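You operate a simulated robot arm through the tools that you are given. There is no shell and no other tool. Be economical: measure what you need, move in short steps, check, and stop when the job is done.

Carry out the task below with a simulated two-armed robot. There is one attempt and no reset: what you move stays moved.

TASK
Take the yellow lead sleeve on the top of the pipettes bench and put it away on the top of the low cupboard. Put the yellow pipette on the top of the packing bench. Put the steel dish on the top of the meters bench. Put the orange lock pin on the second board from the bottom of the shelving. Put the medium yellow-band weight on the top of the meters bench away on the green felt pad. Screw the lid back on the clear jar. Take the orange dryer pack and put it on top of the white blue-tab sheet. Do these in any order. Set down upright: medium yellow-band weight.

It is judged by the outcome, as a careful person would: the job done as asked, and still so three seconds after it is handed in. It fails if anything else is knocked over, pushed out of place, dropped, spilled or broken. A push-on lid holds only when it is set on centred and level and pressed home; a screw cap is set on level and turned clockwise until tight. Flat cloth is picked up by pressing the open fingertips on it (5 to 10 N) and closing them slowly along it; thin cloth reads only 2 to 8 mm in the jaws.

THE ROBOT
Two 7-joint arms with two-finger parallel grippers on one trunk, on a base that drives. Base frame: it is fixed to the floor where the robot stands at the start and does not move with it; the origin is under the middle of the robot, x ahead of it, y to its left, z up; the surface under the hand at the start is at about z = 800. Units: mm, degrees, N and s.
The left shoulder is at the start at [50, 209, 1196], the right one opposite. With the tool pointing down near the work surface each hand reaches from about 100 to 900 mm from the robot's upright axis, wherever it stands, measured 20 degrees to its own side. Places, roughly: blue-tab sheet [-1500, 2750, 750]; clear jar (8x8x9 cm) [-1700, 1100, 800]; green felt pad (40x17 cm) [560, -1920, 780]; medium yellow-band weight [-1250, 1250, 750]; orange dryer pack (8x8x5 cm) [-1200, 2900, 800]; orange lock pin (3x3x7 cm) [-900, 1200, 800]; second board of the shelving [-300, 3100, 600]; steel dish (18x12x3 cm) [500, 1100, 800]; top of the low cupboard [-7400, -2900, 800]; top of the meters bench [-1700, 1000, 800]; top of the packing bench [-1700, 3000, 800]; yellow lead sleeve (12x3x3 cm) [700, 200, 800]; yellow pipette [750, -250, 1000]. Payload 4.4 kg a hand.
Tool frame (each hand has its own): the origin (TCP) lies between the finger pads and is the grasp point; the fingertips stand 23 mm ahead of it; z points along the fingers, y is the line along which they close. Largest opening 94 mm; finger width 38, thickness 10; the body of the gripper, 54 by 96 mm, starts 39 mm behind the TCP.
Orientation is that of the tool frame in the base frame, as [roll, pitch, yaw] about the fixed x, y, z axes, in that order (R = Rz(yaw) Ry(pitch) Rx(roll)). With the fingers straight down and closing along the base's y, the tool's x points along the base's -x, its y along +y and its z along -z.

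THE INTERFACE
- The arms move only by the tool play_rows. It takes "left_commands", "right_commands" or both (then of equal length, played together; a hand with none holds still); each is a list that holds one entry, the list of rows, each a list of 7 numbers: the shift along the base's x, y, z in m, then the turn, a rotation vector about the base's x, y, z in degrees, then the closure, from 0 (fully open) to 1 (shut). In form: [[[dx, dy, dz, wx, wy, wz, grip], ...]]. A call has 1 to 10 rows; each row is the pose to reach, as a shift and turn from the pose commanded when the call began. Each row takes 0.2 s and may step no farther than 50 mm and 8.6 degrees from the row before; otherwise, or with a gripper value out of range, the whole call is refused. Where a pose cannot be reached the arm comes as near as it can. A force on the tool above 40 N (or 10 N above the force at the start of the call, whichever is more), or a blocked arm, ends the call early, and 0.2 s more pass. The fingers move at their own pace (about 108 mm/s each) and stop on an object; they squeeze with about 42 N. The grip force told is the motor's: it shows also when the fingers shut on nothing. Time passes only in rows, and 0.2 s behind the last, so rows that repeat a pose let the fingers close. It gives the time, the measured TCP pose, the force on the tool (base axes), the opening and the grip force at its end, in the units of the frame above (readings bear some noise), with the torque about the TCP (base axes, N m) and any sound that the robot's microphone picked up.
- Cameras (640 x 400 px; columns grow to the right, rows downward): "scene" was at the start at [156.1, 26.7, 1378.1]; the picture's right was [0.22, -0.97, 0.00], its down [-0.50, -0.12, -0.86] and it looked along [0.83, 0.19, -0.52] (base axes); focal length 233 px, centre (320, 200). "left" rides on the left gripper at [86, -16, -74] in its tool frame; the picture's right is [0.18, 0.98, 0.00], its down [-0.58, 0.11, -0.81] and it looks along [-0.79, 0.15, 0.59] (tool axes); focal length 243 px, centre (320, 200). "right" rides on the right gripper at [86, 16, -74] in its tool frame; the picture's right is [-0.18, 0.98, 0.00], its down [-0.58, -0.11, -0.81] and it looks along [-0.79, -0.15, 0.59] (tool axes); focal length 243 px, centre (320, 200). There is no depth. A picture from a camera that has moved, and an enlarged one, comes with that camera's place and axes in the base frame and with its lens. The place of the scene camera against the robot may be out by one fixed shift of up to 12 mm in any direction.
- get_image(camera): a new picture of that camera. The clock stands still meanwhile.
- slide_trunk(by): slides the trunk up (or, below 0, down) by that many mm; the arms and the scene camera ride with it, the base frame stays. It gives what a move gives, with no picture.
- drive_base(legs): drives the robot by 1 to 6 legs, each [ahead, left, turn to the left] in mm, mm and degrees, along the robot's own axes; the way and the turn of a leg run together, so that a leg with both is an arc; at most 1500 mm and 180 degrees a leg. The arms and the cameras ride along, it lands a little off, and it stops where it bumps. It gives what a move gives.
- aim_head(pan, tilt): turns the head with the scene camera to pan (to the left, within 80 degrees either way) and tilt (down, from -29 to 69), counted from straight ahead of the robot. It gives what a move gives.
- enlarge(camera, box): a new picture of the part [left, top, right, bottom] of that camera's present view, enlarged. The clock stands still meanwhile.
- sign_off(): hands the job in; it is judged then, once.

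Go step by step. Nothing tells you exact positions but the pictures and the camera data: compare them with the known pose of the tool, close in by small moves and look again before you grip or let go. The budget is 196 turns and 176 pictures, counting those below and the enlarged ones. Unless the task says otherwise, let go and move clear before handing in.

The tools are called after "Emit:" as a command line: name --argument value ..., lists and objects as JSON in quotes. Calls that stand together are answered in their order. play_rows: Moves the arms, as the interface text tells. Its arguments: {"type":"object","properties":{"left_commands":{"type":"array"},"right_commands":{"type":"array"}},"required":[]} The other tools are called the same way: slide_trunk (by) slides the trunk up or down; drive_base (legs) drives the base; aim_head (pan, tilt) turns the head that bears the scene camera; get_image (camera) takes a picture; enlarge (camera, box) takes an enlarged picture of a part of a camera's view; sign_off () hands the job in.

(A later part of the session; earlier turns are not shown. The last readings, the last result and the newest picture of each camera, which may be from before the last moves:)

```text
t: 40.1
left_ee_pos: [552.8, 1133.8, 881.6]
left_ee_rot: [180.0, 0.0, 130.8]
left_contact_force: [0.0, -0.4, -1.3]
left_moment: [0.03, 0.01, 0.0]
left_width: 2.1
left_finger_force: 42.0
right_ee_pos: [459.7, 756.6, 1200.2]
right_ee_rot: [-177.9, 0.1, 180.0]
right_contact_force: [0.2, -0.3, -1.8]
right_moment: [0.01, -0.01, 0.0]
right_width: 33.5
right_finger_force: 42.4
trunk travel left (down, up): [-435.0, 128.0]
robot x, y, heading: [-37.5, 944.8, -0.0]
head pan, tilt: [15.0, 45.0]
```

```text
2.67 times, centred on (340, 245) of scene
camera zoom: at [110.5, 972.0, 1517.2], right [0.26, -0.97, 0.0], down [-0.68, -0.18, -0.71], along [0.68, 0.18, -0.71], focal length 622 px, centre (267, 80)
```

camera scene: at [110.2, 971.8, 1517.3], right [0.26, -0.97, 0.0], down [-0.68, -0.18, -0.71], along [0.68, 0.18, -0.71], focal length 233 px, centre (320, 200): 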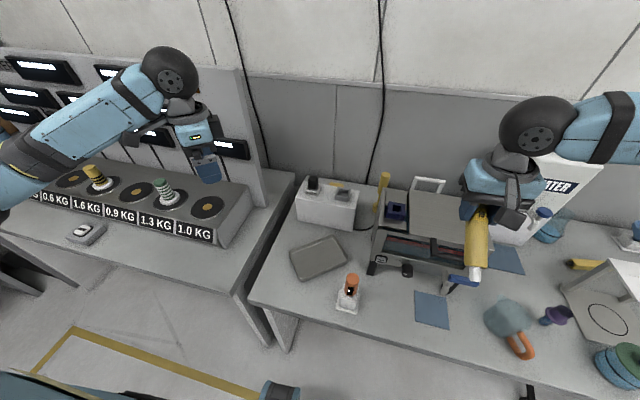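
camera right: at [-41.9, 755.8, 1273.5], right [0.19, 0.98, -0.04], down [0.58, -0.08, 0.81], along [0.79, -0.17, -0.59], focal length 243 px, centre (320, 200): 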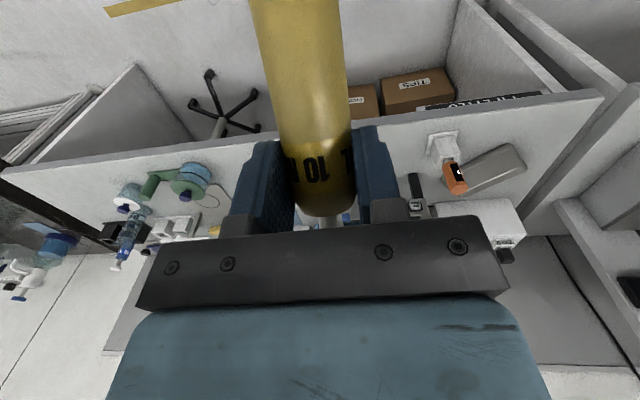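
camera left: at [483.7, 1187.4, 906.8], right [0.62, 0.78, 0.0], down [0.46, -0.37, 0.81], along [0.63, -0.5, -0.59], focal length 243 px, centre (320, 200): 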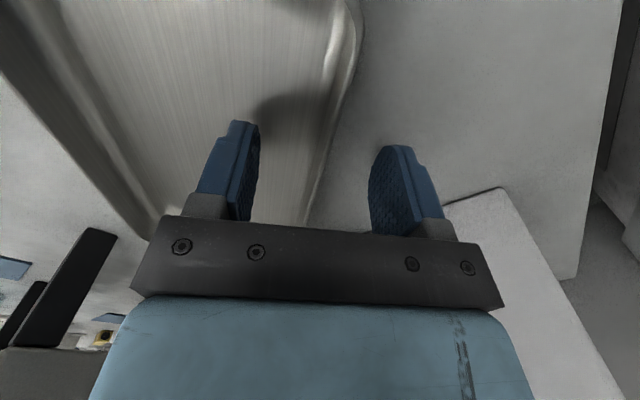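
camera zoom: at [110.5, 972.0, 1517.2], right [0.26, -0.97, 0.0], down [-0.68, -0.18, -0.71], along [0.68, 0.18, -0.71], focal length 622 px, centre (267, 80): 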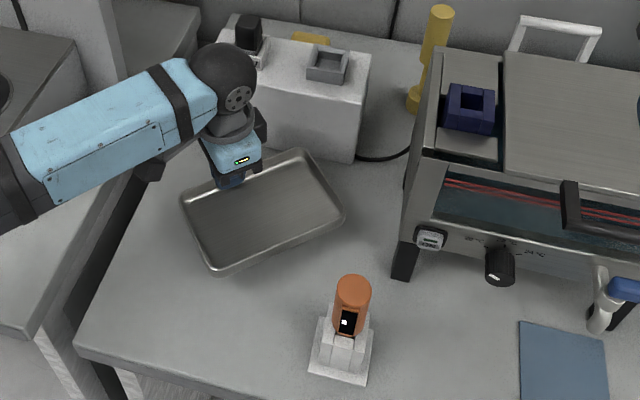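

Tray held. I'll raise it, draw it in, back away, and turn left 90° to survey the room behind.

Emit:
play_rows --left_commands '[[[-0.01, 0, 0.04, 0, 0, 0, 1], [-0.02, 0, 0.08, 0, 0, 0, 1], [-0.03, 0, 0.12, 0, 0, 0, 1], [-0.05, 0, 0.16, 0, 0, 0, 1], [-0.07, 0, 0.2, 0, 0, 0, 1], [-0.09, 0, 0.23, 0, 0, 0, 1], [-0.12, 0, 0.26, 0, 0, 0, 1]]]'

Emit:
drive_base --legs '[[-320, 0, 0], [0, 0, 90]]'

Emit:
aim_head --pan 75 --tilt 25

Emit:
get_image --camera "scene"

```text
t: 41.7
left_ee_pos: [430.4, 1132.6, 1140.9]
left_ee_rot: [179.9, -0.1, 130.9]
left_contact_force: [-0.3, -0.2, -0.2]
left_moment: [0.06, -0.06, -0.01]
left_width: 2.1
left_finger_force: 41.8
right_ee_pos: [459.3, 756.8, 1200.4]
right_ee_rot: [-177.8, 0.0, 179.9]
right_contact_force: [-0.6, -0.6, -1.4]
right_moment: [0.03, -0.03, 0.02]
right_width: 33.6
right_finger_force: 41.6
trunk travel left (down, up): [-435.0, 128.0]
robot x, y, heading: [-34.6, 943.7, 0.0]
head pan, tilt: [15.0, 45.0]
```

```text
t: 47.7
left_ee_pos: [-548.9, 1414.2, 1141.5]
left_ee_rot: [179.9, 0.0, -138.9]
left_contact_force: [0.4, 0.8, -1.3]
left_moment: [0.03, 0.05, 0.02]
left_width: 2.0
left_finger_force: 41.9
right_ee_pos: [-172.4, 1442.2, 1199.7]
right_ee_rot: [-177.9, 0.0, -89.7]
right_contact_force: [-0.2, -0.2, -1.3]
right_moment: [0.02, 0.0, 0.01]
right_width: 33.3
right_finger_force: 41.2
trunk travel left (down, up): [-435.0, 128.0]
robot x, y, heading: [-360.0, 944.5, 89.8]
head pan, tilt: [15.0, 45.0]
```

```text
t: 49.0
left_ee_pos: [-549.8, 1414.9, 1142.2]
left_ee_rot: [-180.0, 0.0, -138.9]
left_contact_force: [0.3, -0.6, -0.5]
left_moment: [0.04, 0.02, -0.02]
left_width: 2.1
left_finger_force: 42.7
right_ee_pos: [-172.2, 1442.0, 1199.4]
right_ee_rot: [-177.9, 0.0, -89.8]
right_contact_force: [0.8, -0.5, -1.2]
right_moment: [0.03, -0.02, -0.02]
right_width: 33.7
right_finger_force: 42.2
trunk travel left (down, up): [-435.0, 128.0]
robot x, y, heading: [-356.0, 941.3, 89.9]
head pan, tilt: [75.0, 25.0]
```

```text
143 pictures are left
camera scene: at [-446.7, 1043.8, 1547.8], right [0.26, 0.97, 0.0], down [0.41, -0.11, -0.91], along [-0.88, 0.23, -0.42], focal length 233 px, centre (320, 200)
```

scene: 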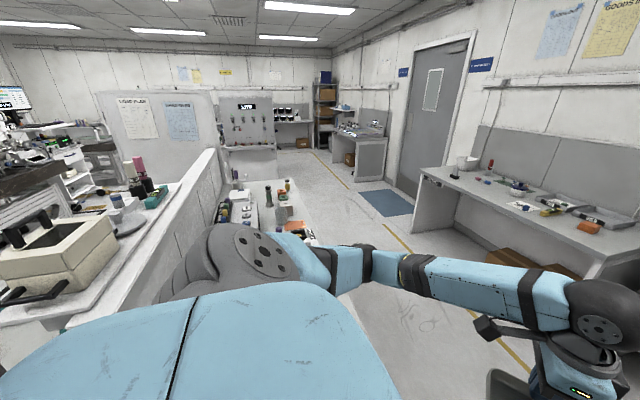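

The meters bench appears to run along the white divider on the left, and the packing bench is against the far-right wall. I'll move forward into the aisle for a better look.

Emit:
drive_base --legs '[[800, 0, 0]]'

Emit:
aim_head --pan 80 --tilt 25

Emit:
get_image --camera "scene"

Emit:
aim_head --pan 10 --tilt 25

Emit:
get_image --camera "scene"

```text
t: 53.2
left_ee_pos: [-551.5, 2211.7, 1141.5]
left_ee_rot: [179.9, 0.1, -138.8]
left_contact_force: [-0.4, 0.5, -1.6]
left_moment: [0.05, 0.06, -0.02]
left_width: 1.8
left_finger_force: 42.3
right_ee_pos: [-176.6, 2242.3, 1200.3]
right_ee_rot: [-177.9, 0.0, -89.6]
right_contact_force: [0.8, -0.2, -1.5]
right_moment: [0.03, 0.04, 0.03]
right_width: 33.3
right_finger_force: 41.8
trunk travel left (down, up): [-435.0, 128.0]
robot x, y, heading: [-361.4, 1743.9, 90.3]
head pan, tilt: [75.0, 25.0]
```

```text
t: 53.9
left_ee_pos: [-552.0, 2212.2, 1140.9]
left_ee_rot: [179.9, -0.1, -138.7]
left_contact_force: [0.7, 0.3, -1.2]
left_moment: [0.0, 0.06, -0.01]
left_width: 2.1
left_finger_force: 42.3
right_ee_pos: [-175.8, 2242.6, 1199.4]
right_ee_rot: [-178.0, 0.0, -89.7]
right_contact_force: [0.9, -0.3, -0.8]
right_moment: [0.03, -0.02, 0.01]
right_width: 33.4
right_finger_force: 41.3
trunk travel left (down, up): [-435.0, 128.0]
robot x, y, heading: [-361.3, 1746.6, 90.4]
head pan, tilt: [80.0, 25.0]
```

```text
142 pictures are left
camera scene: at [-451.0, 1834.6, 1547.8], right [0.17, 0.99, 0.0], down [0.42, -0.07, -0.91], along [-0.89, 0.15, -0.42], focal length 233 px, centre (320, 200)
```

scene: 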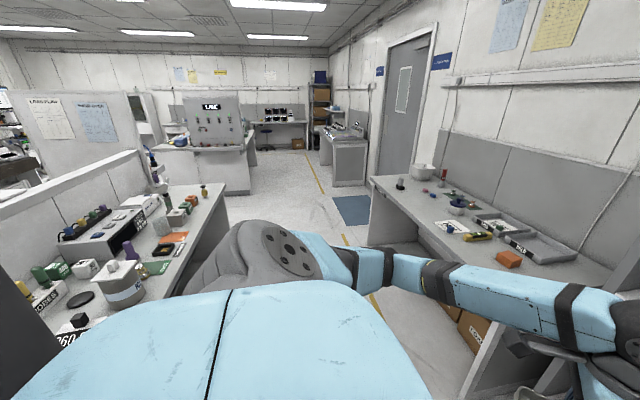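

```text
t: 55.3
left_ee_pos: [-552.7, 2211.3, 1140.3]
left_ee_rot: [-180.0, 0.1, -138.7]
left_contact_force: [-0.7, 0.2, -1.2]
left_moment: [0.02, 0.04, -0.03]
left_width: 2.2
left_finger_force: 42.4
right_ee_pos: [-176.6, 2242.7, 1200.4]
right_ee_rot: [-177.9, 0.0, -89.6]
right_contact_force: [0.2, -0.1, -0.9]
right_moment: [0.02, 0.03, -0.01]
right_width: 33.7
right_finger_force: 42.0
trunk travel left (down, up): [-435.0, 128.0]
robot x, y, heading: [-357.3, 1743.5, 90.2]
head pan, tilt: [10.0, 25.0]
```

```text
141 pictures are left
camera scene: at [-376.7, 1909.4, 1547.8], right [0.98, 0.18, 0.0], down [0.08, -0.42, -0.91], along [-0.16, 0.89, -0.42], focal length 233 px, centre (320, 200)
```

scene: 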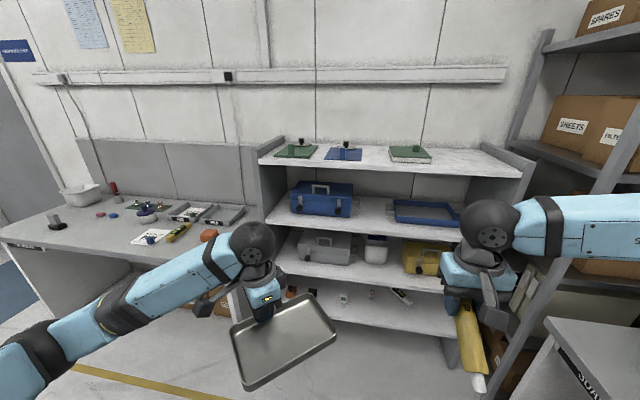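

I see both benches now: meters bench edge at y≈1362, packing bench edge at y≈2650. I'll drive left to face the packing bench centrally.

Emit:
drive_base --legs '[[100, 1000, 0]]'

Emit:
aim_head --pan 0 --tilt 35

Emit:
get_image --camera "scene"

```text
t: 64.5
left_ee_pos: [-1564.4, 2306.3, 1141.6]
left_ee_rot: [179.9, 0.1, -138.4]
left_contact_force: [-0.3, 0.3, -0.7]
left_moment: [0.03, 0.04, 0.0]
left_width: 1.8
left_finger_force: 42.1
right_ee_pos: [-1189.8, 2337.8, 1200.2]
right_ee_rot: [-178.0, 0.0, -89.2]
right_contact_force: [-0.2, 0.0, -1.1]
right_moment: [0.06, 0.0, -0.02]
right_width: 33.3
right_finger_force: 41.7
trunk travel left (down, up): [-435.0, 128.0]
robot x, y, heading: [-1368.5, 1836.5, 90.3]
head pan, tilt: [10.0, 25.0]
```

```text
t: 65.2
left_ee_pos: [-1563.3, 2305.4, 1141.7]
left_ee_rot: [-180.0, 0.0, -138.4]
left_contact_force: [-0.3, -1.4, -0.8]
left_moment: [0.01, 0.04, -0.02]
left_width: 1.9
left_finger_force: 41.9
right_ee_pos: [-1189.8, 2336.9, 1200.7]
right_ee_rot: [-177.9, 0.0, -89.3]
right_contact_force: [-0.1, -0.1, -2.2]
right_moment: [0.04, 0.02, 0.0]
right_width: 33.8
right_finger_force: 42.2
trunk travel left (down, up): [-435.0, 128.0]
robot x, y, heading: [-1372.0, 1839.5, 90.5]
head pan, tilt: [0.0, 35.0]
```

```text
140 pictures are left
camera scene: at [-1371.3, 2001.1, 1532.1], right [1.0, 0.01, 0.0], down [0.01, -0.57, -0.82], along [-0.01, 0.82, -0.57], focal length 233 px, centre (320, 200)
```

scene: 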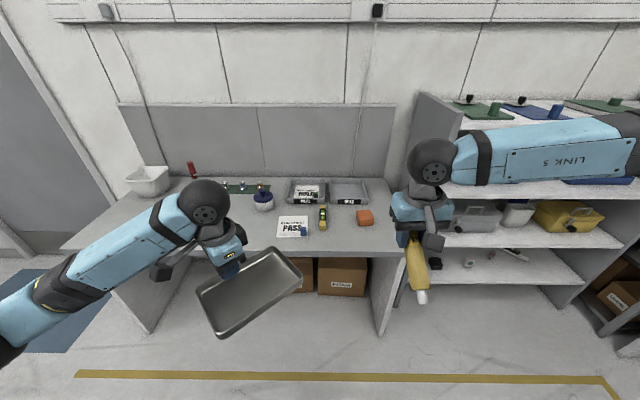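

Emit:
enlarge --camera "scene" --box '[230, 160, 410, 272]'

Emit:
enlarge --camera "scene" --box '[60, 140, 260, 265]'

```text
3.56 times, centred on (320, 216) of scene
camera zoom: at [-1371.3, 2001.1, 1532.1], right [1.0, 0.01, 0.0], down [0.01, -0.57, -0.82], along [-0.01, 0.82, -0.57], focal length 829 px, centre (320, 143)
```

zoom: 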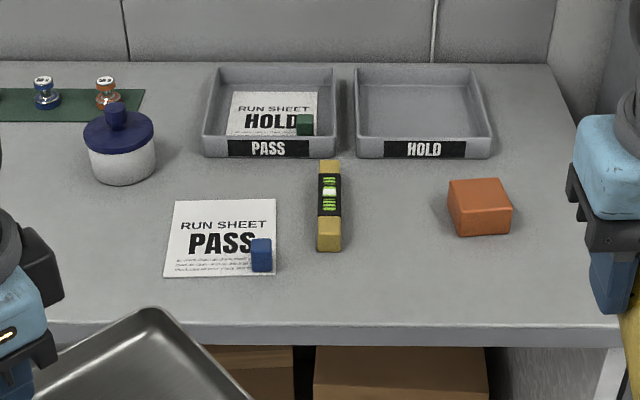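

```text
3.20 times, centred on (160, 202) of scene
camera zoom: at [-1371.3, 2001.1, 1532.1], right [1.0, 0.01, 0.0], down [0.01, -0.57, -0.82], along [-0.01, 0.82, -0.57], focal length 746 px, centre (832, 192)
```

zoom: 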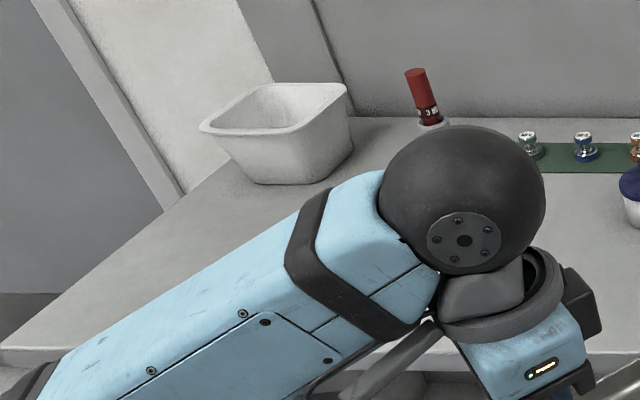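

The blue-tab sheet is near [-1508, 2838], the dryer pack near [-1164, 2862], and there's free space around [-1285, 2840] for the pipette. I'll drive up to the bench.

Emit:
drive_base --legs '[[450, 100, 0]]'

Emit:
play_rows --right_commands '[[[0, 0, -0.03, -7, 0, 0, 1], [0, 0, -0.07, -14, 0, 0, 1], [0, 0, -0.11, -21, 0, 0, 1], [0, 0, -0.15, -28, 0, 0, 1], [0, 0, -0.19, -28, 0, 0, 1], [0, 0, -0.23, -28, 0, 0, 1], [0, 0, -0.23, -28, 0, 0, 1]]]'

Emit:
get_image --camera "right"

Emit:
get_image --camera "scene"

```text
t: 68.0
left_ee_pos: [-1664.8, 2750.9, 1140.1]
left_ee_rot: [-180.0, 0.0, -138.8]
left_contact_force: [-0.9, 0.6, -1.1]
left_moment: [0.01, 0.06, 0.0]
left_width: 2.1
left_finger_force: 42.0
right_ee_pos: [-1288.1, 2780.9, 1200.5]
right_ee_rot: [-177.9, 0.0, -89.7]
right_contact_force: [0.3, 0.4, -1.6]
right_moment: [0.01, 0.0, 0.0]
right_width: 33.5
right_finger_force: 41.8
trunk travel left (down, up): [-435.0, 128.0]
robot x, y, heading: [-1474.2, 2287.5, 90.1]
head pan, tilt: [0.0, 35.0]
```

```text
t: 69.5
left_ee_pos: [-1664.2, 2751.9, 1140.4]
left_ee_rot: [180.0, -0.1, -138.8]
left_contact_force: [0.3, 0.1, -0.6]
left_moment: [0.04, 0.04, 0.01]
left_width: 2.0
left_finger_force: 42.4
right_ee_pos: [-1289.4, 2782.1, 970.9]
right_ee_rot: [-178.0, -28.0, -89.8]
right_contact_force: [-0.7, -0.7, -1.5]
right_moment: [0.04, 0.01, 0.04]
right_width: 33.6
right_finger_force: 41.7
trunk travel left (down, up): [-435.0, 128.0]
robot x, y, heading: [-1475.1, 2282.9, 90.3]
head pan, tilt: [0.0, 35.0]
```

```text
137 pictures are left
camera right: at [-1306.3, 2739.8, 1075.3], right [-0.98, 0.14, -0.12], down [0.08, 0.89, 0.44], along [0.17, 0.43, -0.89], focal length 243 px, centre (320, 200)
```

right: 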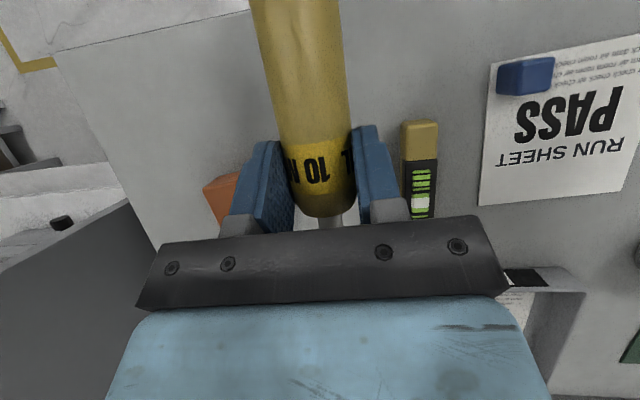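

```text
136 pictures are left
camera scene: at [-1473.0, 2445.5, 1532.1], right [1.0, 0.0, 0.0], down [0.0, -0.57, -0.82], along [0.0, 0.82, -0.57], focal length 233 px, centre (320, 200)
```

scene: 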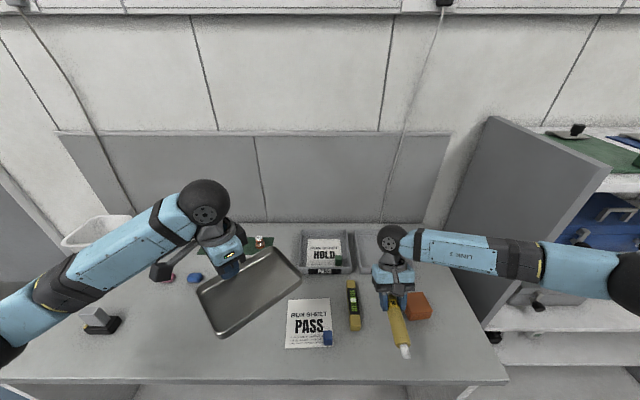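

The pipette is level along the bench depth. I'll move it forward 60 mm and lower it toward the bench.

Emit:
play_rows --right_commands '[[[0, 0.03, -0.02, 0, 0, 0, 1], [0, 0.06, -0.04, 0, 0, 0, 1], [0, 0.06, -0.08, 0, 0, 0, 1], [0, 0.06, -0.11, 0, 0, 0, 1], [0, 0.06, -0.125, 0, 0, 0, 1], [0, 0.06, -0.13, 0, 0, 0, 1], [0, 0.06, -0.135, 0, 0, 0, 1], [0, 0.06, -0.135, 0, 0, 0, 1]]]'

Emit:
get_image --camera "right"

Emit:
enlarge --camera "scene" --box '[330, 230, 470, 380]'

```text
t: 71.3
left_ee_pos: [-1664.4, 2751.9, 1141.5]
left_ee_rot: [180.0, 0.1, -138.7]
left_contact_force: [-0.5, 0.2, -0.2]
left_moment: [0.07, 0.06, -0.03]
left_width: 1.8
left_finger_force: 42.0
right_ee_pos: [-1289.1, 2841.5, 836.0]
right_ee_rot: [-178.0, -28.0, -89.6]
right_contact_force: [-0.1, -0.9, -1.4]
right_moment: [0.04, 0.01, 0.01]
right_width: 33.6
right_finger_force: 41.8
trunk travel left (down, up): [-435.0, 128.0]
robot x, y, heading: [-1471.2, 2281.6, 90.1]
head pan, tilt: [0.0, 35.0]
```

```text
135 pictures are left
camera right: at [-1306.0, 2799.3, 940.5], right [-0.98, 0.14, -0.12], down [0.08, 0.89, 0.44], along [0.17, 0.43, -0.89], focal length 243 px, centre (320, 200)
```

right: 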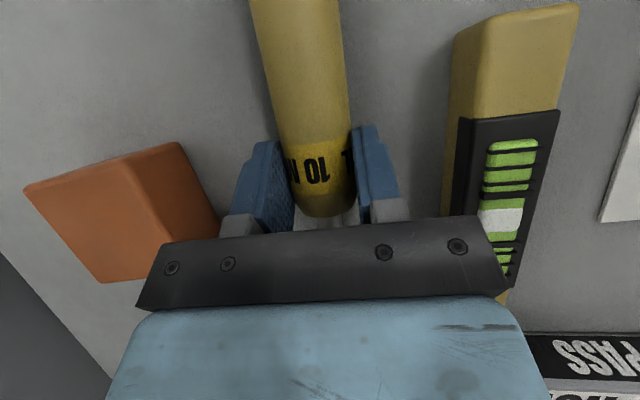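

```text
2.67 times, centred on (400, 305) of scene
camera zoom: at [-1472.7, 2445.8, 1532.0], right [1.0, 0.0, 0.0], down [0.0, -0.57, -0.82], along [0.0, 0.82, -0.57], focal length 622 px, centre (107, -80)
```

zoom: 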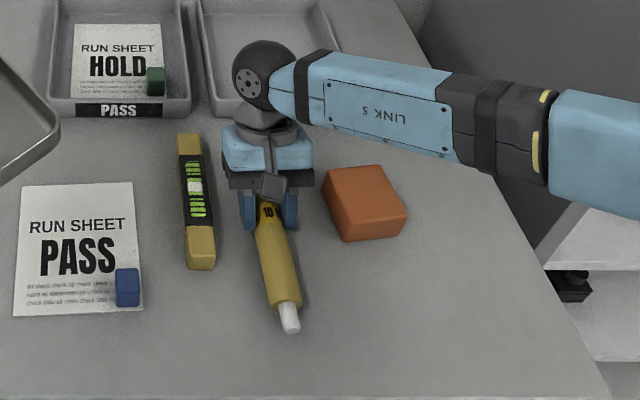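

All clear around it. Lowering gently until contact.

Emit:
play_rows --right_commands '[[[0, 0, -0.002, 0, 0, 0, 1], [0, 0, -0.004, 0, 0, 0, 1], [0, 0, -0.006, 0, 0, 0, 1], [0, 0, -0.008, 0, 0, 0, 1]]]'

```text
t: 72.3
left_ee_pos: [-1664.8, 2749.5, 1141.9]
left_ee_rot: [179.9, 0.1, -138.8]
left_contact_force: [0.6, 0.8, -0.5]
left_moment: [0.03, 0.05, 0.03]
left_width: 1.9
left_finger_force: 42.0
right_ee_pos: [-1287.8, 2840.7, 830.8]
right_ee_rot: [-178.2, -27.8, -89.7]
right_contact_force: [3.3, 1.8, 27.4]
right_moment: [-0.78, -0.14, 0.11]
right_width: 33.8
right_finger_force: 41.8
trunk travel left (down, up): [-435.0, 128.0]
robot x, y, heading: [-1469.7, 2281.2, 90.1]
head pan, tilt: [0.0, 35.0]
```

Touched down. Releasing slightly.

Emit:
play_rows --right_commands '[[[0, 0, 0.004, 0, 0, 0, 1], [0, 0, 0.004, 0, 0, 0, 0.6], [0, 0, 0.004, 0, 0, 0, 0.45], [0, 0, 0.004, 0, 0, 0, 0.45], [0, 0, 0.004, 0, 0, 0, 0.45]]]'

Emit:
get_image --camera "right"

Emit:
enlarge --camera "scene" --box '[330, 230, 470, 380]'

```text
t: 73.5
left_ee_pos: [-1662.9, 2751.1, 1140.8]
left_ee_rot: [180.0, 0.0, -138.8]
left_contact_force: [0.7, 0.1, -1.3]
left_moment: [0.03, 0.04, 0.0]
left_width: 1.9
left_finger_force: 41.9
right_ee_pos: [-1288.8, 2840.0, 831.4]
right_ee_rot: [-178.0, -27.9, -89.7]
right_contact_force: [0.3, 0.2, -0.4]
right_moment: [-0.02, 0.0, 0.0]
right_width: 51.6
right_finger_force: 0.0
trunk travel left (down, up): [-435.0, 128.0]
robot x, y, heading: [-1473.7, 2283.7, 90.3]
head pan, tilt: [0.0, 35.0]
```

```text
133 pictures are left
camera right: at [-1305.9, 2798.5, 936.3], right [-0.98, 0.14, -0.12], down [0.08, 0.89, 0.44], along [0.17, 0.42, -0.89], focal length 243 px, centre (320, 200)
```

right: 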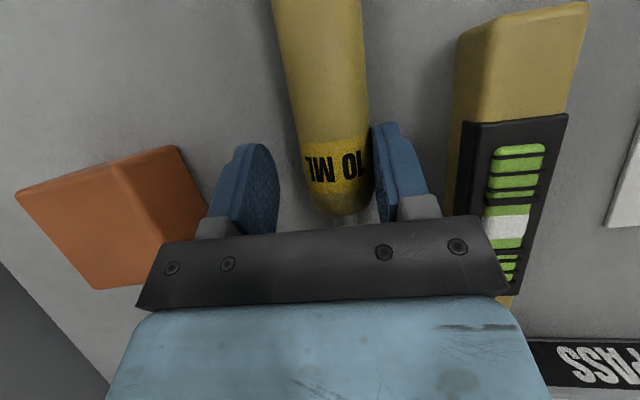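

```text
2.67 times, centred on (400, 305) of scene
camera zoom: at [-1472.8, 2445.8, 1532.0], right [1.0, 0.0, 0.0], down [0.0, -0.57, -0.82], along [0.0, 0.82, -0.57], focal length 622 px, centre (107, -80)
```

zoom: 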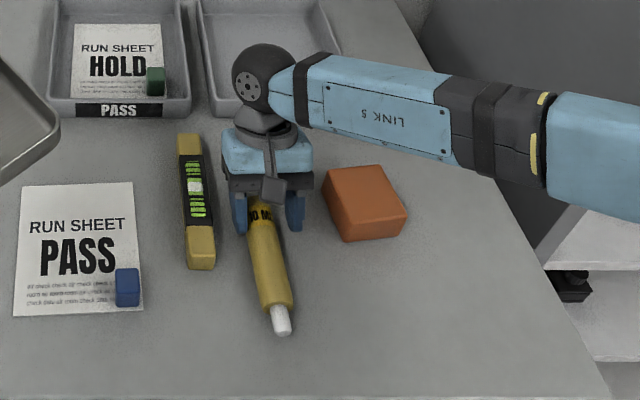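

The pipette rolled slightly against one finger. I'll open slowly and see whether it stays.

Emit:
play_rows --right_commands '[[[0, 0, 0, 0, 0, 0, 0.45], [0, 0, 0, 0, 0, 0, 0.42], [0, 0, 0, 0, 0, 0, 0.39], [0, 0, 0, 0, 0, 0, 0.36], [0, 0, 0, 0, 0, 0, 0.33], [0, 0, 0, 0, 0, 0, 0.3], [0, 0, 0, 0, 0, 0, 0.27], [0, 0, 0, 0, 0, 0, 0.27], [0, 0, 0, 0, 0, 0, 0.27]]]'

Emit:
get_image --camera "right"

```text
t: 75.5
left_ee_pos: [-1663.5, 2752.0, 1141.1]
left_ee_rot: [180.0, 0.0, -138.7]
left_contact_force: [-0.6, 0.0, -0.7]
left_moment: [0.06, 0.06, 0.0]
left_width: 2.1
left_finger_force: 42.2
right_ee_pos: [-1287.7, 2840.6, 831.5]
right_ee_rot: [-178.1, -27.9, -89.7]
right_contact_force: [-0.5, 0.9, -0.2]
right_moment: [-0.05, -0.02, 0.02]
right_width: 68.8
right_finger_force: 0.0
trunk travel left (down, up): [-435.0, 128.0]
robot x, y, heading: [-1472.1, 2282.5, 90.7]
head pan, tilt: [0.0, 35.0]
```

```text
131 pictures are left
camera right: at [-1305.9, 2798.6, 936.4], right [-0.98, 0.14, -0.12], down [0.08, 0.89, 0.44], along [0.17, 0.43, -0.89], focal length 243 px, centre (320, 200)
```

right: 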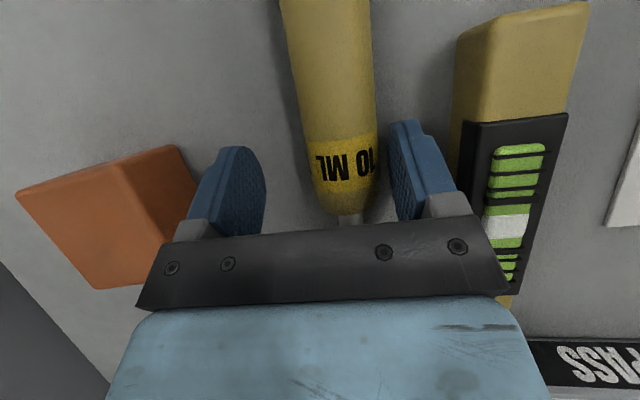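

It has settled without touching the fingers. I'll raise the hand straight up, level it, and look for the dryer pack.

Emit:
play_rows --right_commands '[[[0, 0, 0.03, 0, 0, 0, 0.27], [0, 0, 0.07, 0, 0, 0, 0.2], [0, 0, 0.11, 7, 0, 0, 0], [0.02, 0, 0.15, 14, 0, 0, 0], [0.04, 0, 0.17, 21, 0, 0, 0], [0.07, -0.02, 0.19, 28, 0, 0, 0], [0.07, -0.02, 0.19, 28, 0, 0, 0]]]'

Emit:
get_image --camera "right"

Emit:
enlarge --camera "scene" --box '[330, 230, 470, 380]'

```text
t: 77.2
left_ee_pos: [-1665.5, 2753.4, 1141.2]
left_ee_rot: [-179.9, -0.1, -138.7]
left_contact_force: [0.0, 0.1, -1.2]
left_moment: [0.04, 0.05, 0.01]
left_width: 1.8
left_finger_force: 41.5
right_ee_pos: [-1218.6, 2821.2, 1021.0]
right_ee_rot: [-177.9, 0.0, -89.7]
right_contact_force: [0.2, -0.1, -0.4]
right_moment: [0.0, -0.01, 0.02]
right_width: 93.8
right_finger_force: 0.0
trunk travel left (down, up): [-435.0, 128.0]
robot x, y, heading: [-1470.0, 2279.0, 90.2]
head pan, tilt: [0.0, 35.0]
```

```text
130 pictures are left
camera right: at [-1236.6, 2733.4, 1093.8], right [-0.98, 0.18, -0.04], down [0.08, 0.58, 0.81], along [0.17, 0.79, -0.59], focal length 243 px, centre (320, 200)
```

right: 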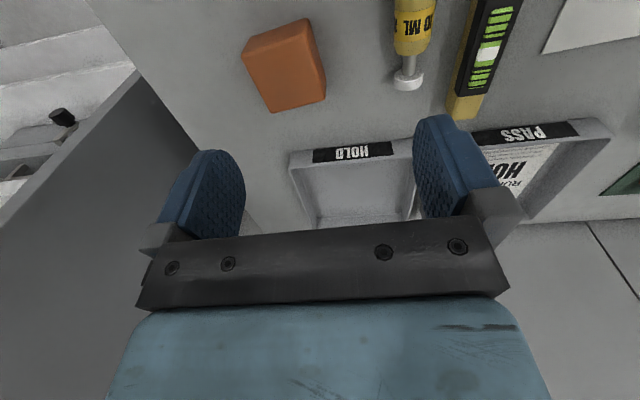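

```text
2.67 times, centred on (400, 305) of scene
camera zoom: at [-1473.9, 2447.3, 1531.8], right [1.0, 0.0, 0.0], down [0.0, -0.57, -0.82], along [0.0, 0.82, -0.57], focal length 622 px, centre (107, -80)
```

zoom: 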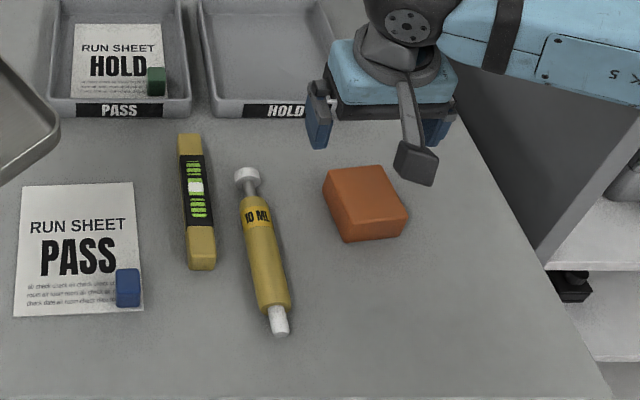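

The pipette lies at rest on the bench. I'll zoom on the dryer pack to settle its size and orientation.

Emit:
enlarge --camera "right" --box '[220, 0, 380, 130]'

Emit:
enlarge --camera "scene" --box '[435, 285, 499, 325]'

```text
3.08 times, centred on (300, 65) of right
camera zoom: at [-1236.6, 2733.4, 1093.8], right [-0.98, 0.18, -0.04], down [0.08, 0.58, 0.81], along [0.17, 0.79, -0.59], focal length 746 px, centre (382, 615)
```

zoom: 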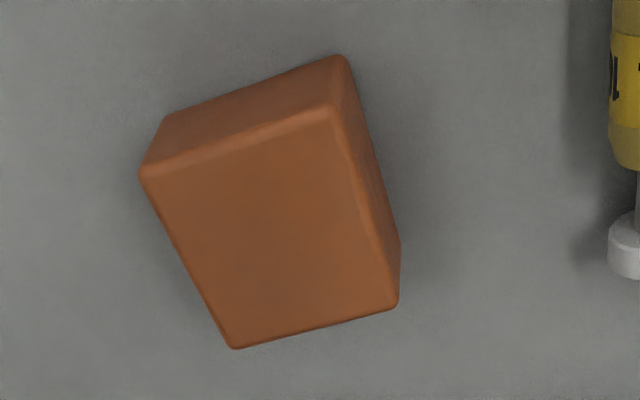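

```text
10.00 times, centred on (467, 305) of scene
camera zoom: at [-1473.9, 2447.3, 1531.8], right [1.0, 0.0, 0.0], down [0.0, -0.57, -0.82], along [0.0, 0.82, -0.57], focal length 2331 px, centre (-1150, -850)
```

zoom: 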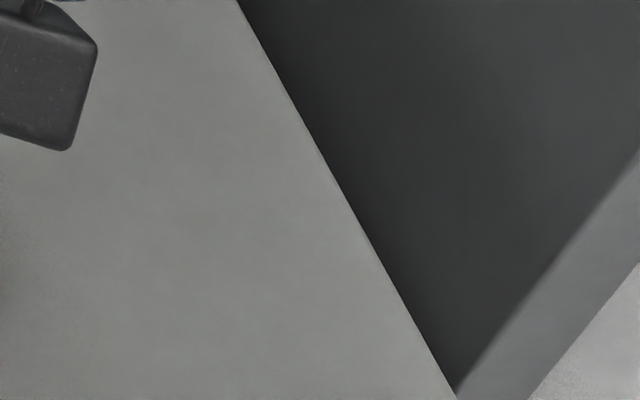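

The pack's top is a ~65 mm square centred at about [-1170, 2852], turned ~6°. Moving the right hand over and down around it.

Emit:
play_rows --right_commands '[[[0.024, 0.016, 0, 0, 1, 3, 0], [0.049, 0.031, 0, 0, 2.1, 6, 0], [0.049, 0.031, -0.04, 0, 2.1, 6, 0], [0.049, 0.031, -0.08, 0, 2.1, 6, 0], [0.049, 0.031, -0.1, 0, 2.1, 6, 0], [0.049, 0.031, -0.1, 0, 2.1, 6, 0]]]'

Emit:
get_image --camera "right"

Emit:
get_image --camera "scene"

```text
t: 78.5
left_ee_pos: [-1663.6, 2751.7, 1140.8]
left_ee_rot: [180.0, 0.1, -138.9]
left_contact_force: [-0.2, -0.8, -1.6]
left_moment: [0.04, 0.05, 0.01]
left_width: 1.9
left_finger_force: 41.7
right_ee_pos: [-1170.3, 2850.7, 921.2]
right_ee_rot: [-179.9, 0.0, -83.6]
right_contact_force: [1.1, -0.1, 0.1]
right_moment: [-0.03, 0.01, 0.0]
right_width: 94.0
right_finger_force: 0.1
trunk travel left (down, up): [-435.0, 128.0]
robot x, y, heading: [-1473.1, 2280.6, 90.5]
head pan, tilt: [0.0, 35.0]
```

```text
126 pictures are left
camera right: at [-1176.0, 2763.2, 995.4], right [-1.0, 0.07, 0.0], down [0.04, 0.59, 0.81], along [0.06, 0.81, -0.59], focal length 243 px, centre (320, 200)
```

right: 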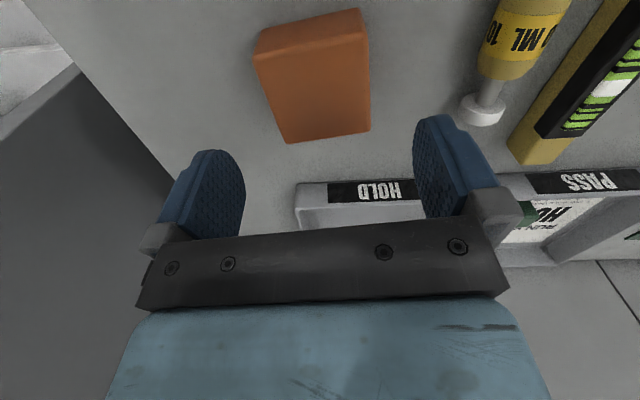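

```text
125 pictures are left
camera scene: at [-1472.8, 2445.7, 1532.0], right [1.0, 0.0, 0.0], down [0.0, -0.57, -0.82], along [0.0, 0.82, -0.57], focal length 233 px, centre (320, 200)
```

scene: 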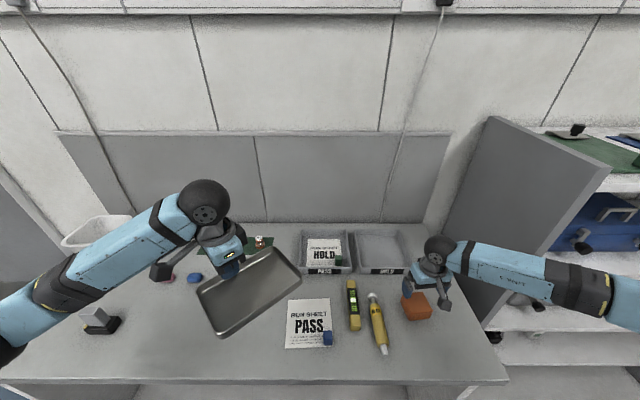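

Alignment is good. Descending around the pack in small steps.

Emit:
play_rows --right_commands '[[[0.002, 0, -0.02, 0, 0, 0, 0], [0.002, 0, -0.04, 0, 0, 0, 0], [0.002, 0, -0.06, 0, 0, 0, 0], [0.002, 0, -0.075, 0, 0, 0, 0], [0.002, 0, -0.087, 0, 0, 0, 0], [0.002, 0, -0.087, 0, 0, 0, 0]]]'

Emit:
get_image --camera "right"

```text
t: 80.0
left_ee_pos: [-1664.5, 2751.2, 1141.0]
left_ee_rot: [180.0, 0.0, -138.7]
left_contact_force: [-0.3, -0.3, -0.6]
left_moment: [0.01, 0.08, -0.02]
left_width: 2.1
left_finger_force: 42.6
right_ee_pos: [-1164.9, 2853.4, 834.4]
right_ee_rot: [-179.9, 0.1, -83.8]
right_contact_force: [-0.3, -0.1, 0.0]
right_moment: [0.0, 0.0, 0.0]
right_width: 93.9
right_finger_force: 0.0
trunk travel left (down, up): [-435.0, 128.0]
robot x, y, heading: [-1475.1, 2283.3, 89.8]
head pan, tilt: [0.0, 35.0]
```

```text
124 pictures are left
camera right: at [-1171.4, 2764.8, 907.9], right [-1.0, 0.08, 0.0], down [0.04, 0.59, 0.81], along [0.06, 0.81, -0.59], focal length 243 px, centre (320, 200)
```

right: 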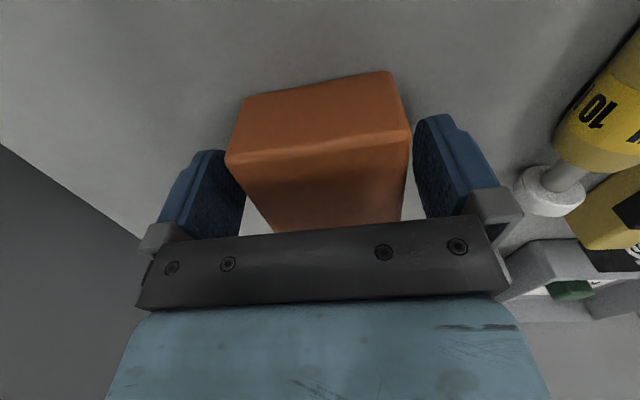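

The pack is squarely between the pads. Closing and lifting.

Emit:
play_rows --right_commands '[[[0, 0, 0, 0, 0, 0, 0.15], [0, 0, 0, 0, 0, 0, 0.3], [0, 0, 0, 0, 0, 0, 0.6], [0, 0, 0, 0, 0, 0, 1], [0, 0, 0, 0, 0, 0, 1], [0, 0, 0.04, 0, 0, 0, 1], [0, 0, 0.08, 0, 0, 0, 1], [0, 0, 0.12, 0, 0, 0, 1], [0, 0, 0.16, 0, 0, 0, 1], [0, 0, 0.2, 0, 0, 0, 1]]]'

Emit:
get_image --camera "right"

```text
t: 82.2
left_ee_pos: [-1663.5, 2752.9, 1141.6]
left_ee_rot: [-179.9, 0.0, -138.8]
left_contact_force: [-0.4, 0.6, -0.6]
left_moment: [0.01, 0.03, -0.02]
left_width: 2.2
left_finger_force: 41.9
right_ee_pos: [-1166.4, 2852.0, 1035.4]
right_ee_rot: [-179.8, 0.1, -83.6]
right_contact_force: [-1.4, 0.2, -1.9]
right_moment: [0.01, 0.01, 0.03]
right_width: 69.9
right_finger_force: 42.0
trunk travel left (down, up): [-435.0, 128.0]
robot x, y, heading: [-1472.9, 2283.8, 90.4]
head pan, tilt: [0.0, 35.0]
```

```text
123 pictures are left
camera right: at [-1172.2, 2764.2, 1108.7], right [-1.0, 0.08, 0.0], down [0.04, 0.59, 0.81], along [0.06, 0.8, -0.59], focal length 243 px, centre (320, 200)
```

right: 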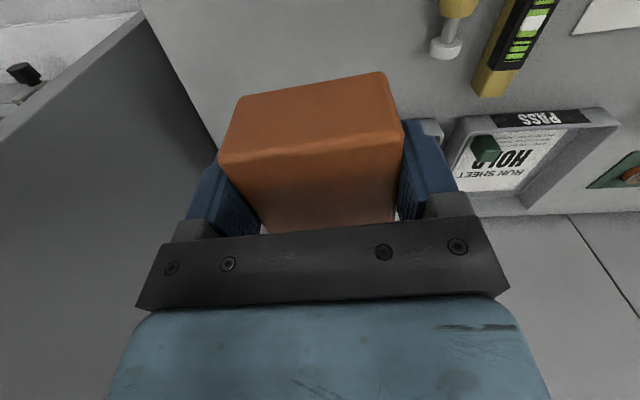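

Pack held (70 mm). Now I'll drive left 360 mm to bring it over the blue-tab sheet.

Emit:
drive_base --legs '[[0, 360, 0]]'

Emit:
get_image --camera "right"

Emit:
aim_head --pan -25 --tilt 45

Emit:
get_image --camera "scene"

```text
t: 85.9
left_ee_pos: [-2032.9, 2750.0, 1141.1]
left_ee_rot: [-180.0, 0.1, -138.7]
left_contact_force: [-1.0, -0.1, 0.5]
left_moment: [0.02, 0.08, 0.02]
left_width: 1.9
left_finger_force: 42.2
right_ee_pos: [-1534.8, 2852.3, 1034.9]
right_ee_rot: [179.9, 0.1, -83.5]
right_contact_force: [-0.3, 0.1, -2.0]
right_moment: [0.0, -0.02, -0.03]
right_width: 69.8
right_finger_force: 41.6
trunk travel left (down, up): [-435.0, 128.0]
robot x, y, heading: [-1841.3, 2283.4, 90.1]
head pan, tilt: [0.0, 35.0]
```

```text
122 pictures are left
camera right: at [-1540.6, 2763.7, 1108.1], right [-1.0, 0.07, 0.0], down [0.04, 0.59, 0.81], along [0.06, 0.8, -0.59], focal length 243 px, centre (320, 200)
```

right: 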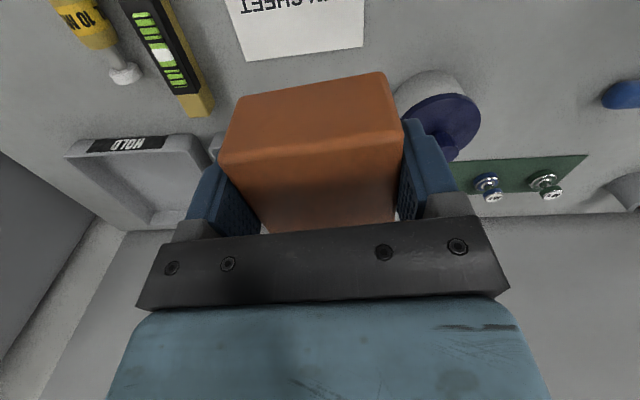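

```text
t: 86.8
left_ee_pos: [-2032.1, 2751.0, 1140.7]
left_ee_rot: [179.9, -0.1, -138.8]
left_contact_force: [0.5, 0.4, -0.1]
left_moment: [0.03, 0.05, -0.01]
left_width: 2.1
left_finger_force: 41.9
right_ee_pos: [-1535.3, 2851.2, 1034.2]
right_ee_rot: [-180.0, 0.1, -83.6]
right_contact_force: [-1.3, -0.1, -2.5]
right_moment: [-0.04, 0.0, 0.02]
right_width: 69.5
right_finger_force: 42.0
trunk travel left (down, up): [-435.0, 128.0]
robot x, y, heading: [-1841.9, 2285.7, 90.0]
head pan, tilt: [-25.0, 45.0]
```

```text
121 pictures are left
camera scene: at [-1806.4, 2430.4, 1517.2], right [0.91, -0.42, 0.0], down [-0.3, -0.64, -0.71], along [0.3, 0.64, -0.71], focal length 233 px, centre (320, 200)
```

scene: 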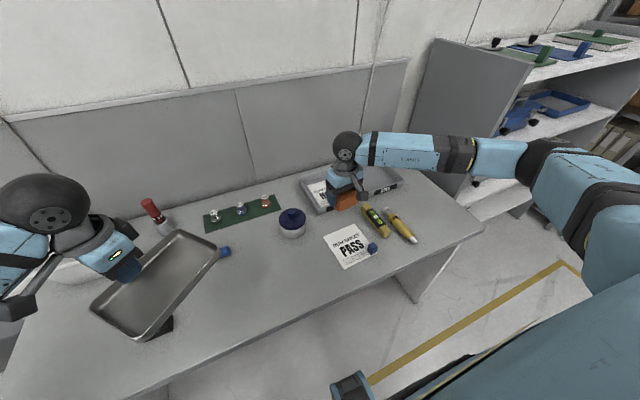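

The sheet spans about x -1579…-1441, y 2737…2888, tab near the right front. I'll lower the pack at [-1530, 2820], clear of the tab.

Emit:
play_rows --right_commands '[[[0.003, -0.016, -0.03, 0, 0, 0, 1], [0.005, -0.032, -0.06, 0, 0, 0, 1], [0.005, -0.032, -0.1, 0, 0, 0, 1], [0.005, -0.032, -0.14, 0, 0, 0, 1], [0.005, -0.032, -0.17, 0, 0, 0, 1], [0.005, -0.032, -0.17, 0, 0, 0, 1]]]'

Emit:
get_image --camera "right"

Emit:
enlarge --camera "scene" --box '[270, 150, 430, 290]'

```text
t: 88.2
left_ee_pos: [-2033.2, 2749.8, 1141.1]
left_ee_rot: [-179.9, 0.0, -138.7]
left_contact_force: [0.3, 0.4, -0.9]
left_moment: [0.01, 0.07, -0.01]
left_width: 2.1
left_finger_force: 41.8
right_ee_pos: [-1529.7, 2818.1, 864.0]
right_ee_rot: [-180.0, 0.1, -83.7]
right_contact_force: [-0.1, -0.1, -2.5]
right_moment: [-0.04, -0.01, 0.04]
right_width: 69.6
right_finger_force: 42.0
trunk travel left (down, up): [-435.0, 128.0]
robot x, y, heading: [-1840.1, 2285.9, 89.9]
head pan, tilt: [-25.0, 45.0]
```

```text
120 pictures are left
camera right: at [-1535.2, 2730.7, 937.3], right [-1.0, 0.07, 0.0], down [0.04, 0.59, 0.81], along [0.06, 0.81, -0.59], focal length 243 px, centre (320, 200)
```

right: 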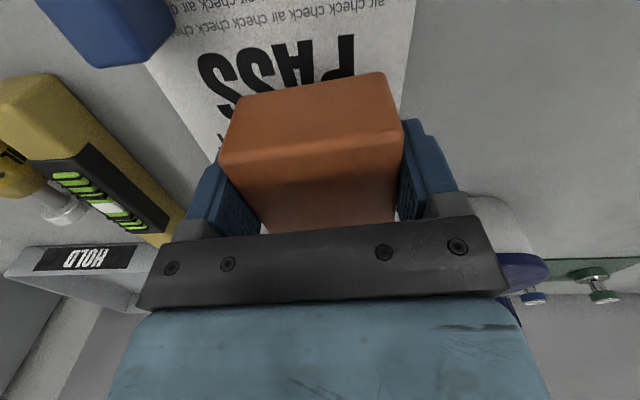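

```text
2.86 times, centred on (350, 220) of scene
camera zoom: at [-1806.6, 2430.2, 1517.2], right [0.91, -0.42, 0.0], down [-0.3, -0.64, -0.71], along [0.3, 0.64, -0.71], focal length 666 px, centre (234, 143)
```

zoom: 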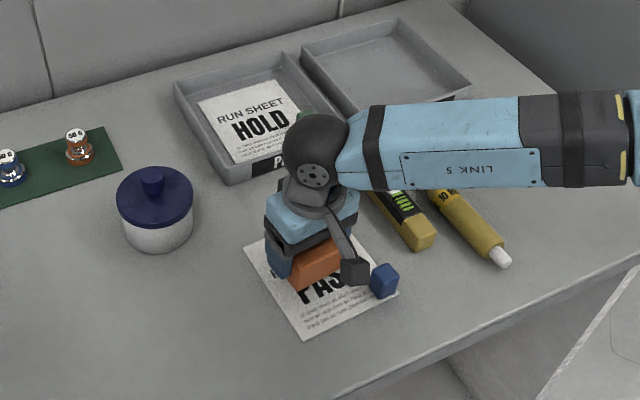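

Positioned within the sheet. Lowering the last 28 mm and releasing.

Emit:
play_rows --right_commands '[[[0, 0, -0.015, 0, 0, 0, 1], [0, 0, -0.024, 0, 0, 0, 1], [0, 0, -0.027, 0, 0, 0, 1], [0, 0, -0.029, 0, 0, 0, 1], [0, 0, -0.029, 0, 0, 0, 0.2], [0, 0, -0.029, 0, 0, 0, 0.1], [0, 0, -0.029, 0, 0, 0, 0.1]]]'

Emit:
get_image --camera "right"

```text
t: 89.8
left_ee_pos: [-2031.6, 2749.9, 1140.2]
left_ee_rot: [-180.0, 0.0, -138.8]
left_contact_force: [0.0, -0.2, -1.0]
left_moment: [0.01, 0.05, -0.01]
left_width: 2.0
left_finger_force: 42.1
right_ee_pos: [-1529.9, 2820.1, 836.3]
right_ee_rot: [180.0, 0.1, -83.6]
right_contact_force: [0.1, 0.9, -0.5]
right_moment: [0.02, 0.0, -0.01]
right_width: 84.4
right_finger_force: 0.1
trunk travel left (down, up): [-435.0, 128.0]
robot x, y, heading: [-1839.6, 2284.7, 90.2]
head pan, tilt: [-25.0, 45.0]
```

```text
118 pictures are left
camera right: at [-1535.7, 2731.1, 909.2], right [-1.0, 0.07, 0.0], down [0.04, 0.59, 0.81], along [0.06, 0.8, -0.59], focal length 243 px, centre (320, 200)
```

right: 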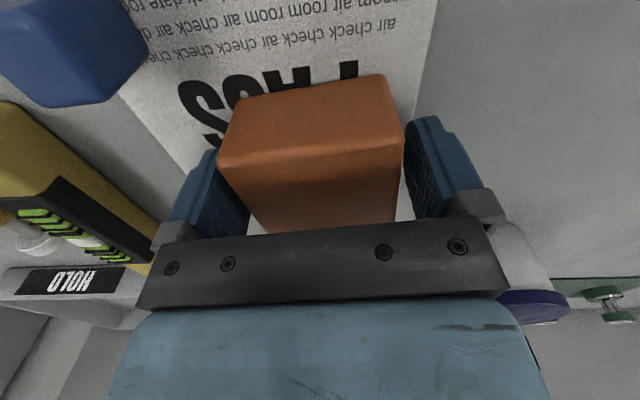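

Released. Raising the hand and verifying.

Emit:
play_rows --right_commands '[[[0, 0, 0.03, 0, 0, 0, 0.1], [0, 0, 0.07, 0, 0, 0, 0.1], [0, 0, 0.11, 0, 0, 0, 0.1], [0, 0, 0.15, 0, 0, 0, 0.1], [0, 0, 0.19, 0, 0, 0, 0.1], [0, 0, 0.23, 0, 0, 0, 0.1], [0, -0.03, 0.26, 0, 0, 0, 0.1], [0, -0.07, 0.28, 0, 0, 0, 0.1], [0, -0.11, 0.3, 0, 0, 0, 0.1]]]'

Emit:
enlarge --camera "scene" --box '[270, 150, 430, 290]'

```text
t: 91.8
left_ee_pos: [-2033.0, 2748.7, 1141.9]
left_ee_rot: [179.9, 0.0, -138.8]
left_contact_force: [0.1, -0.2, -0.6]
left_moment: [0.08, 0.01, 0.0]
left_width: 2.1
left_finger_force: 42.2
right_ee_pos: [-1529.8, 2708.7, 1134.0]
right_ee_rot: [-179.9, 0.2, -83.7]
right_contact_force: [-0.3, 0.1, 0.2]
right_moment: [0.01, 0.03, 0.02]
right_width: 84.7
right_finger_force: 0.2
trunk travel left (down, up): [-435.0, 128.0]
robot x, y, heading: [-1840.7, 2281.8, 90.1]
head pan, tilt: [-25.0, 45.0]
```

```text
2.86 times, centred on (350, 220) of scene
camera zoom: at [-1806.5, 2428.5, 1517.4], right [0.91, -0.42, 0.0], down [-0.3, -0.64, -0.71], along [0.3, 0.64, -0.71], focal length 666 px, centre (234, 143)
```

zoom: 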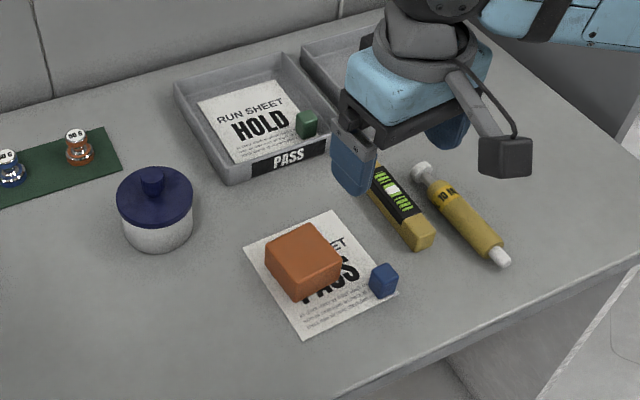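

Pack and pipette are placed. Next I'll back into the aisle and turn round to face the meters bench.

Emit:
drive_base --legs '[[-250, -450, 0], [0, 0, 180]]'

Emit:
aim_head --pan 0 --tilt 30

Emit:
get_image --camera "scene"

```text
t: 103.9
left_ee_pos: [-1163.6, 1573.6, 1141.2]
left_ee_rot: [180.0, 0.0, 44.5]
left_contact_force: [0.8, -0.8, -0.8]
left_moment: [-0.01, -0.04, 0.0]
left_width: 1.9
left_finger_force: 41.6
right_ee_pos: [-1666.9, 1585.6, 1134.1]
right_ee_rot: [180.0, 0.0, 99.6]
right_contact_force: [-0.8, 0.3, -0.6]
right_moment: [0.0, -0.01, -0.01]
right_width: 84.6
right_finger_force: 0.1
trunk travel left (down, up): [-435.0, 128.0]
robot x, y, heading: [-1383.7, 2030.4, -86.5]
head pan, tilt: [-25.0, 45.0]
```

```text
t: 104.8
left_ee_pos: [-1163.7, 1574.2, 1141.3]
left_ee_rot: [180.0, 0.0, 44.6]
left_contact_force: [-0.1, 0.0, -1.0]
left_moment: [-0.04, -0.05, -0.04]
left_width: 2.3
left_finger_force: 41.8
right_ee_pos: [-1668.2, 1585.4, 1134.5]
right_ee_rot: [180.0, 0.1, 99.7]
right_contact_force: [0.1, 0.3, 0.9]
right_moment: [0.04, -0.02, -0.01]
right_width: 84.6
right_finger_force: 0.0
trunk travel left (down, up): [-435.0, 128.0]
robot x, y, heading: [-1377.5, 2025.6, -86.4]
head pan, tilt: [0.0, 30.0]
```

```text
116 pictures are left
camera scene: at [-1370.6, 1879.0, 1539.8], right [-1.0, -0.06, 0.0], down [-0.03, 0.5, -0.87], along [0.05, -0.86, -0.5], focal length 233 px, centre (320, 200)
```

scene: 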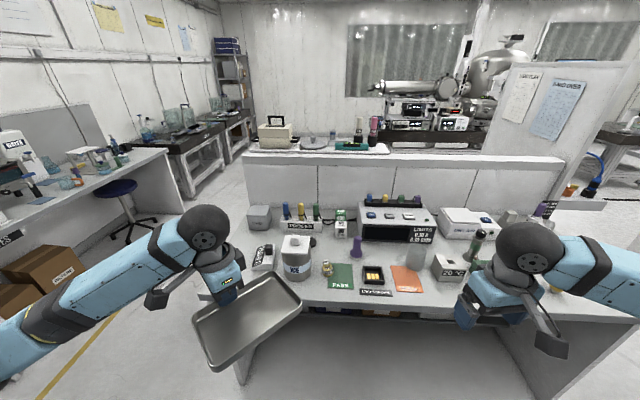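

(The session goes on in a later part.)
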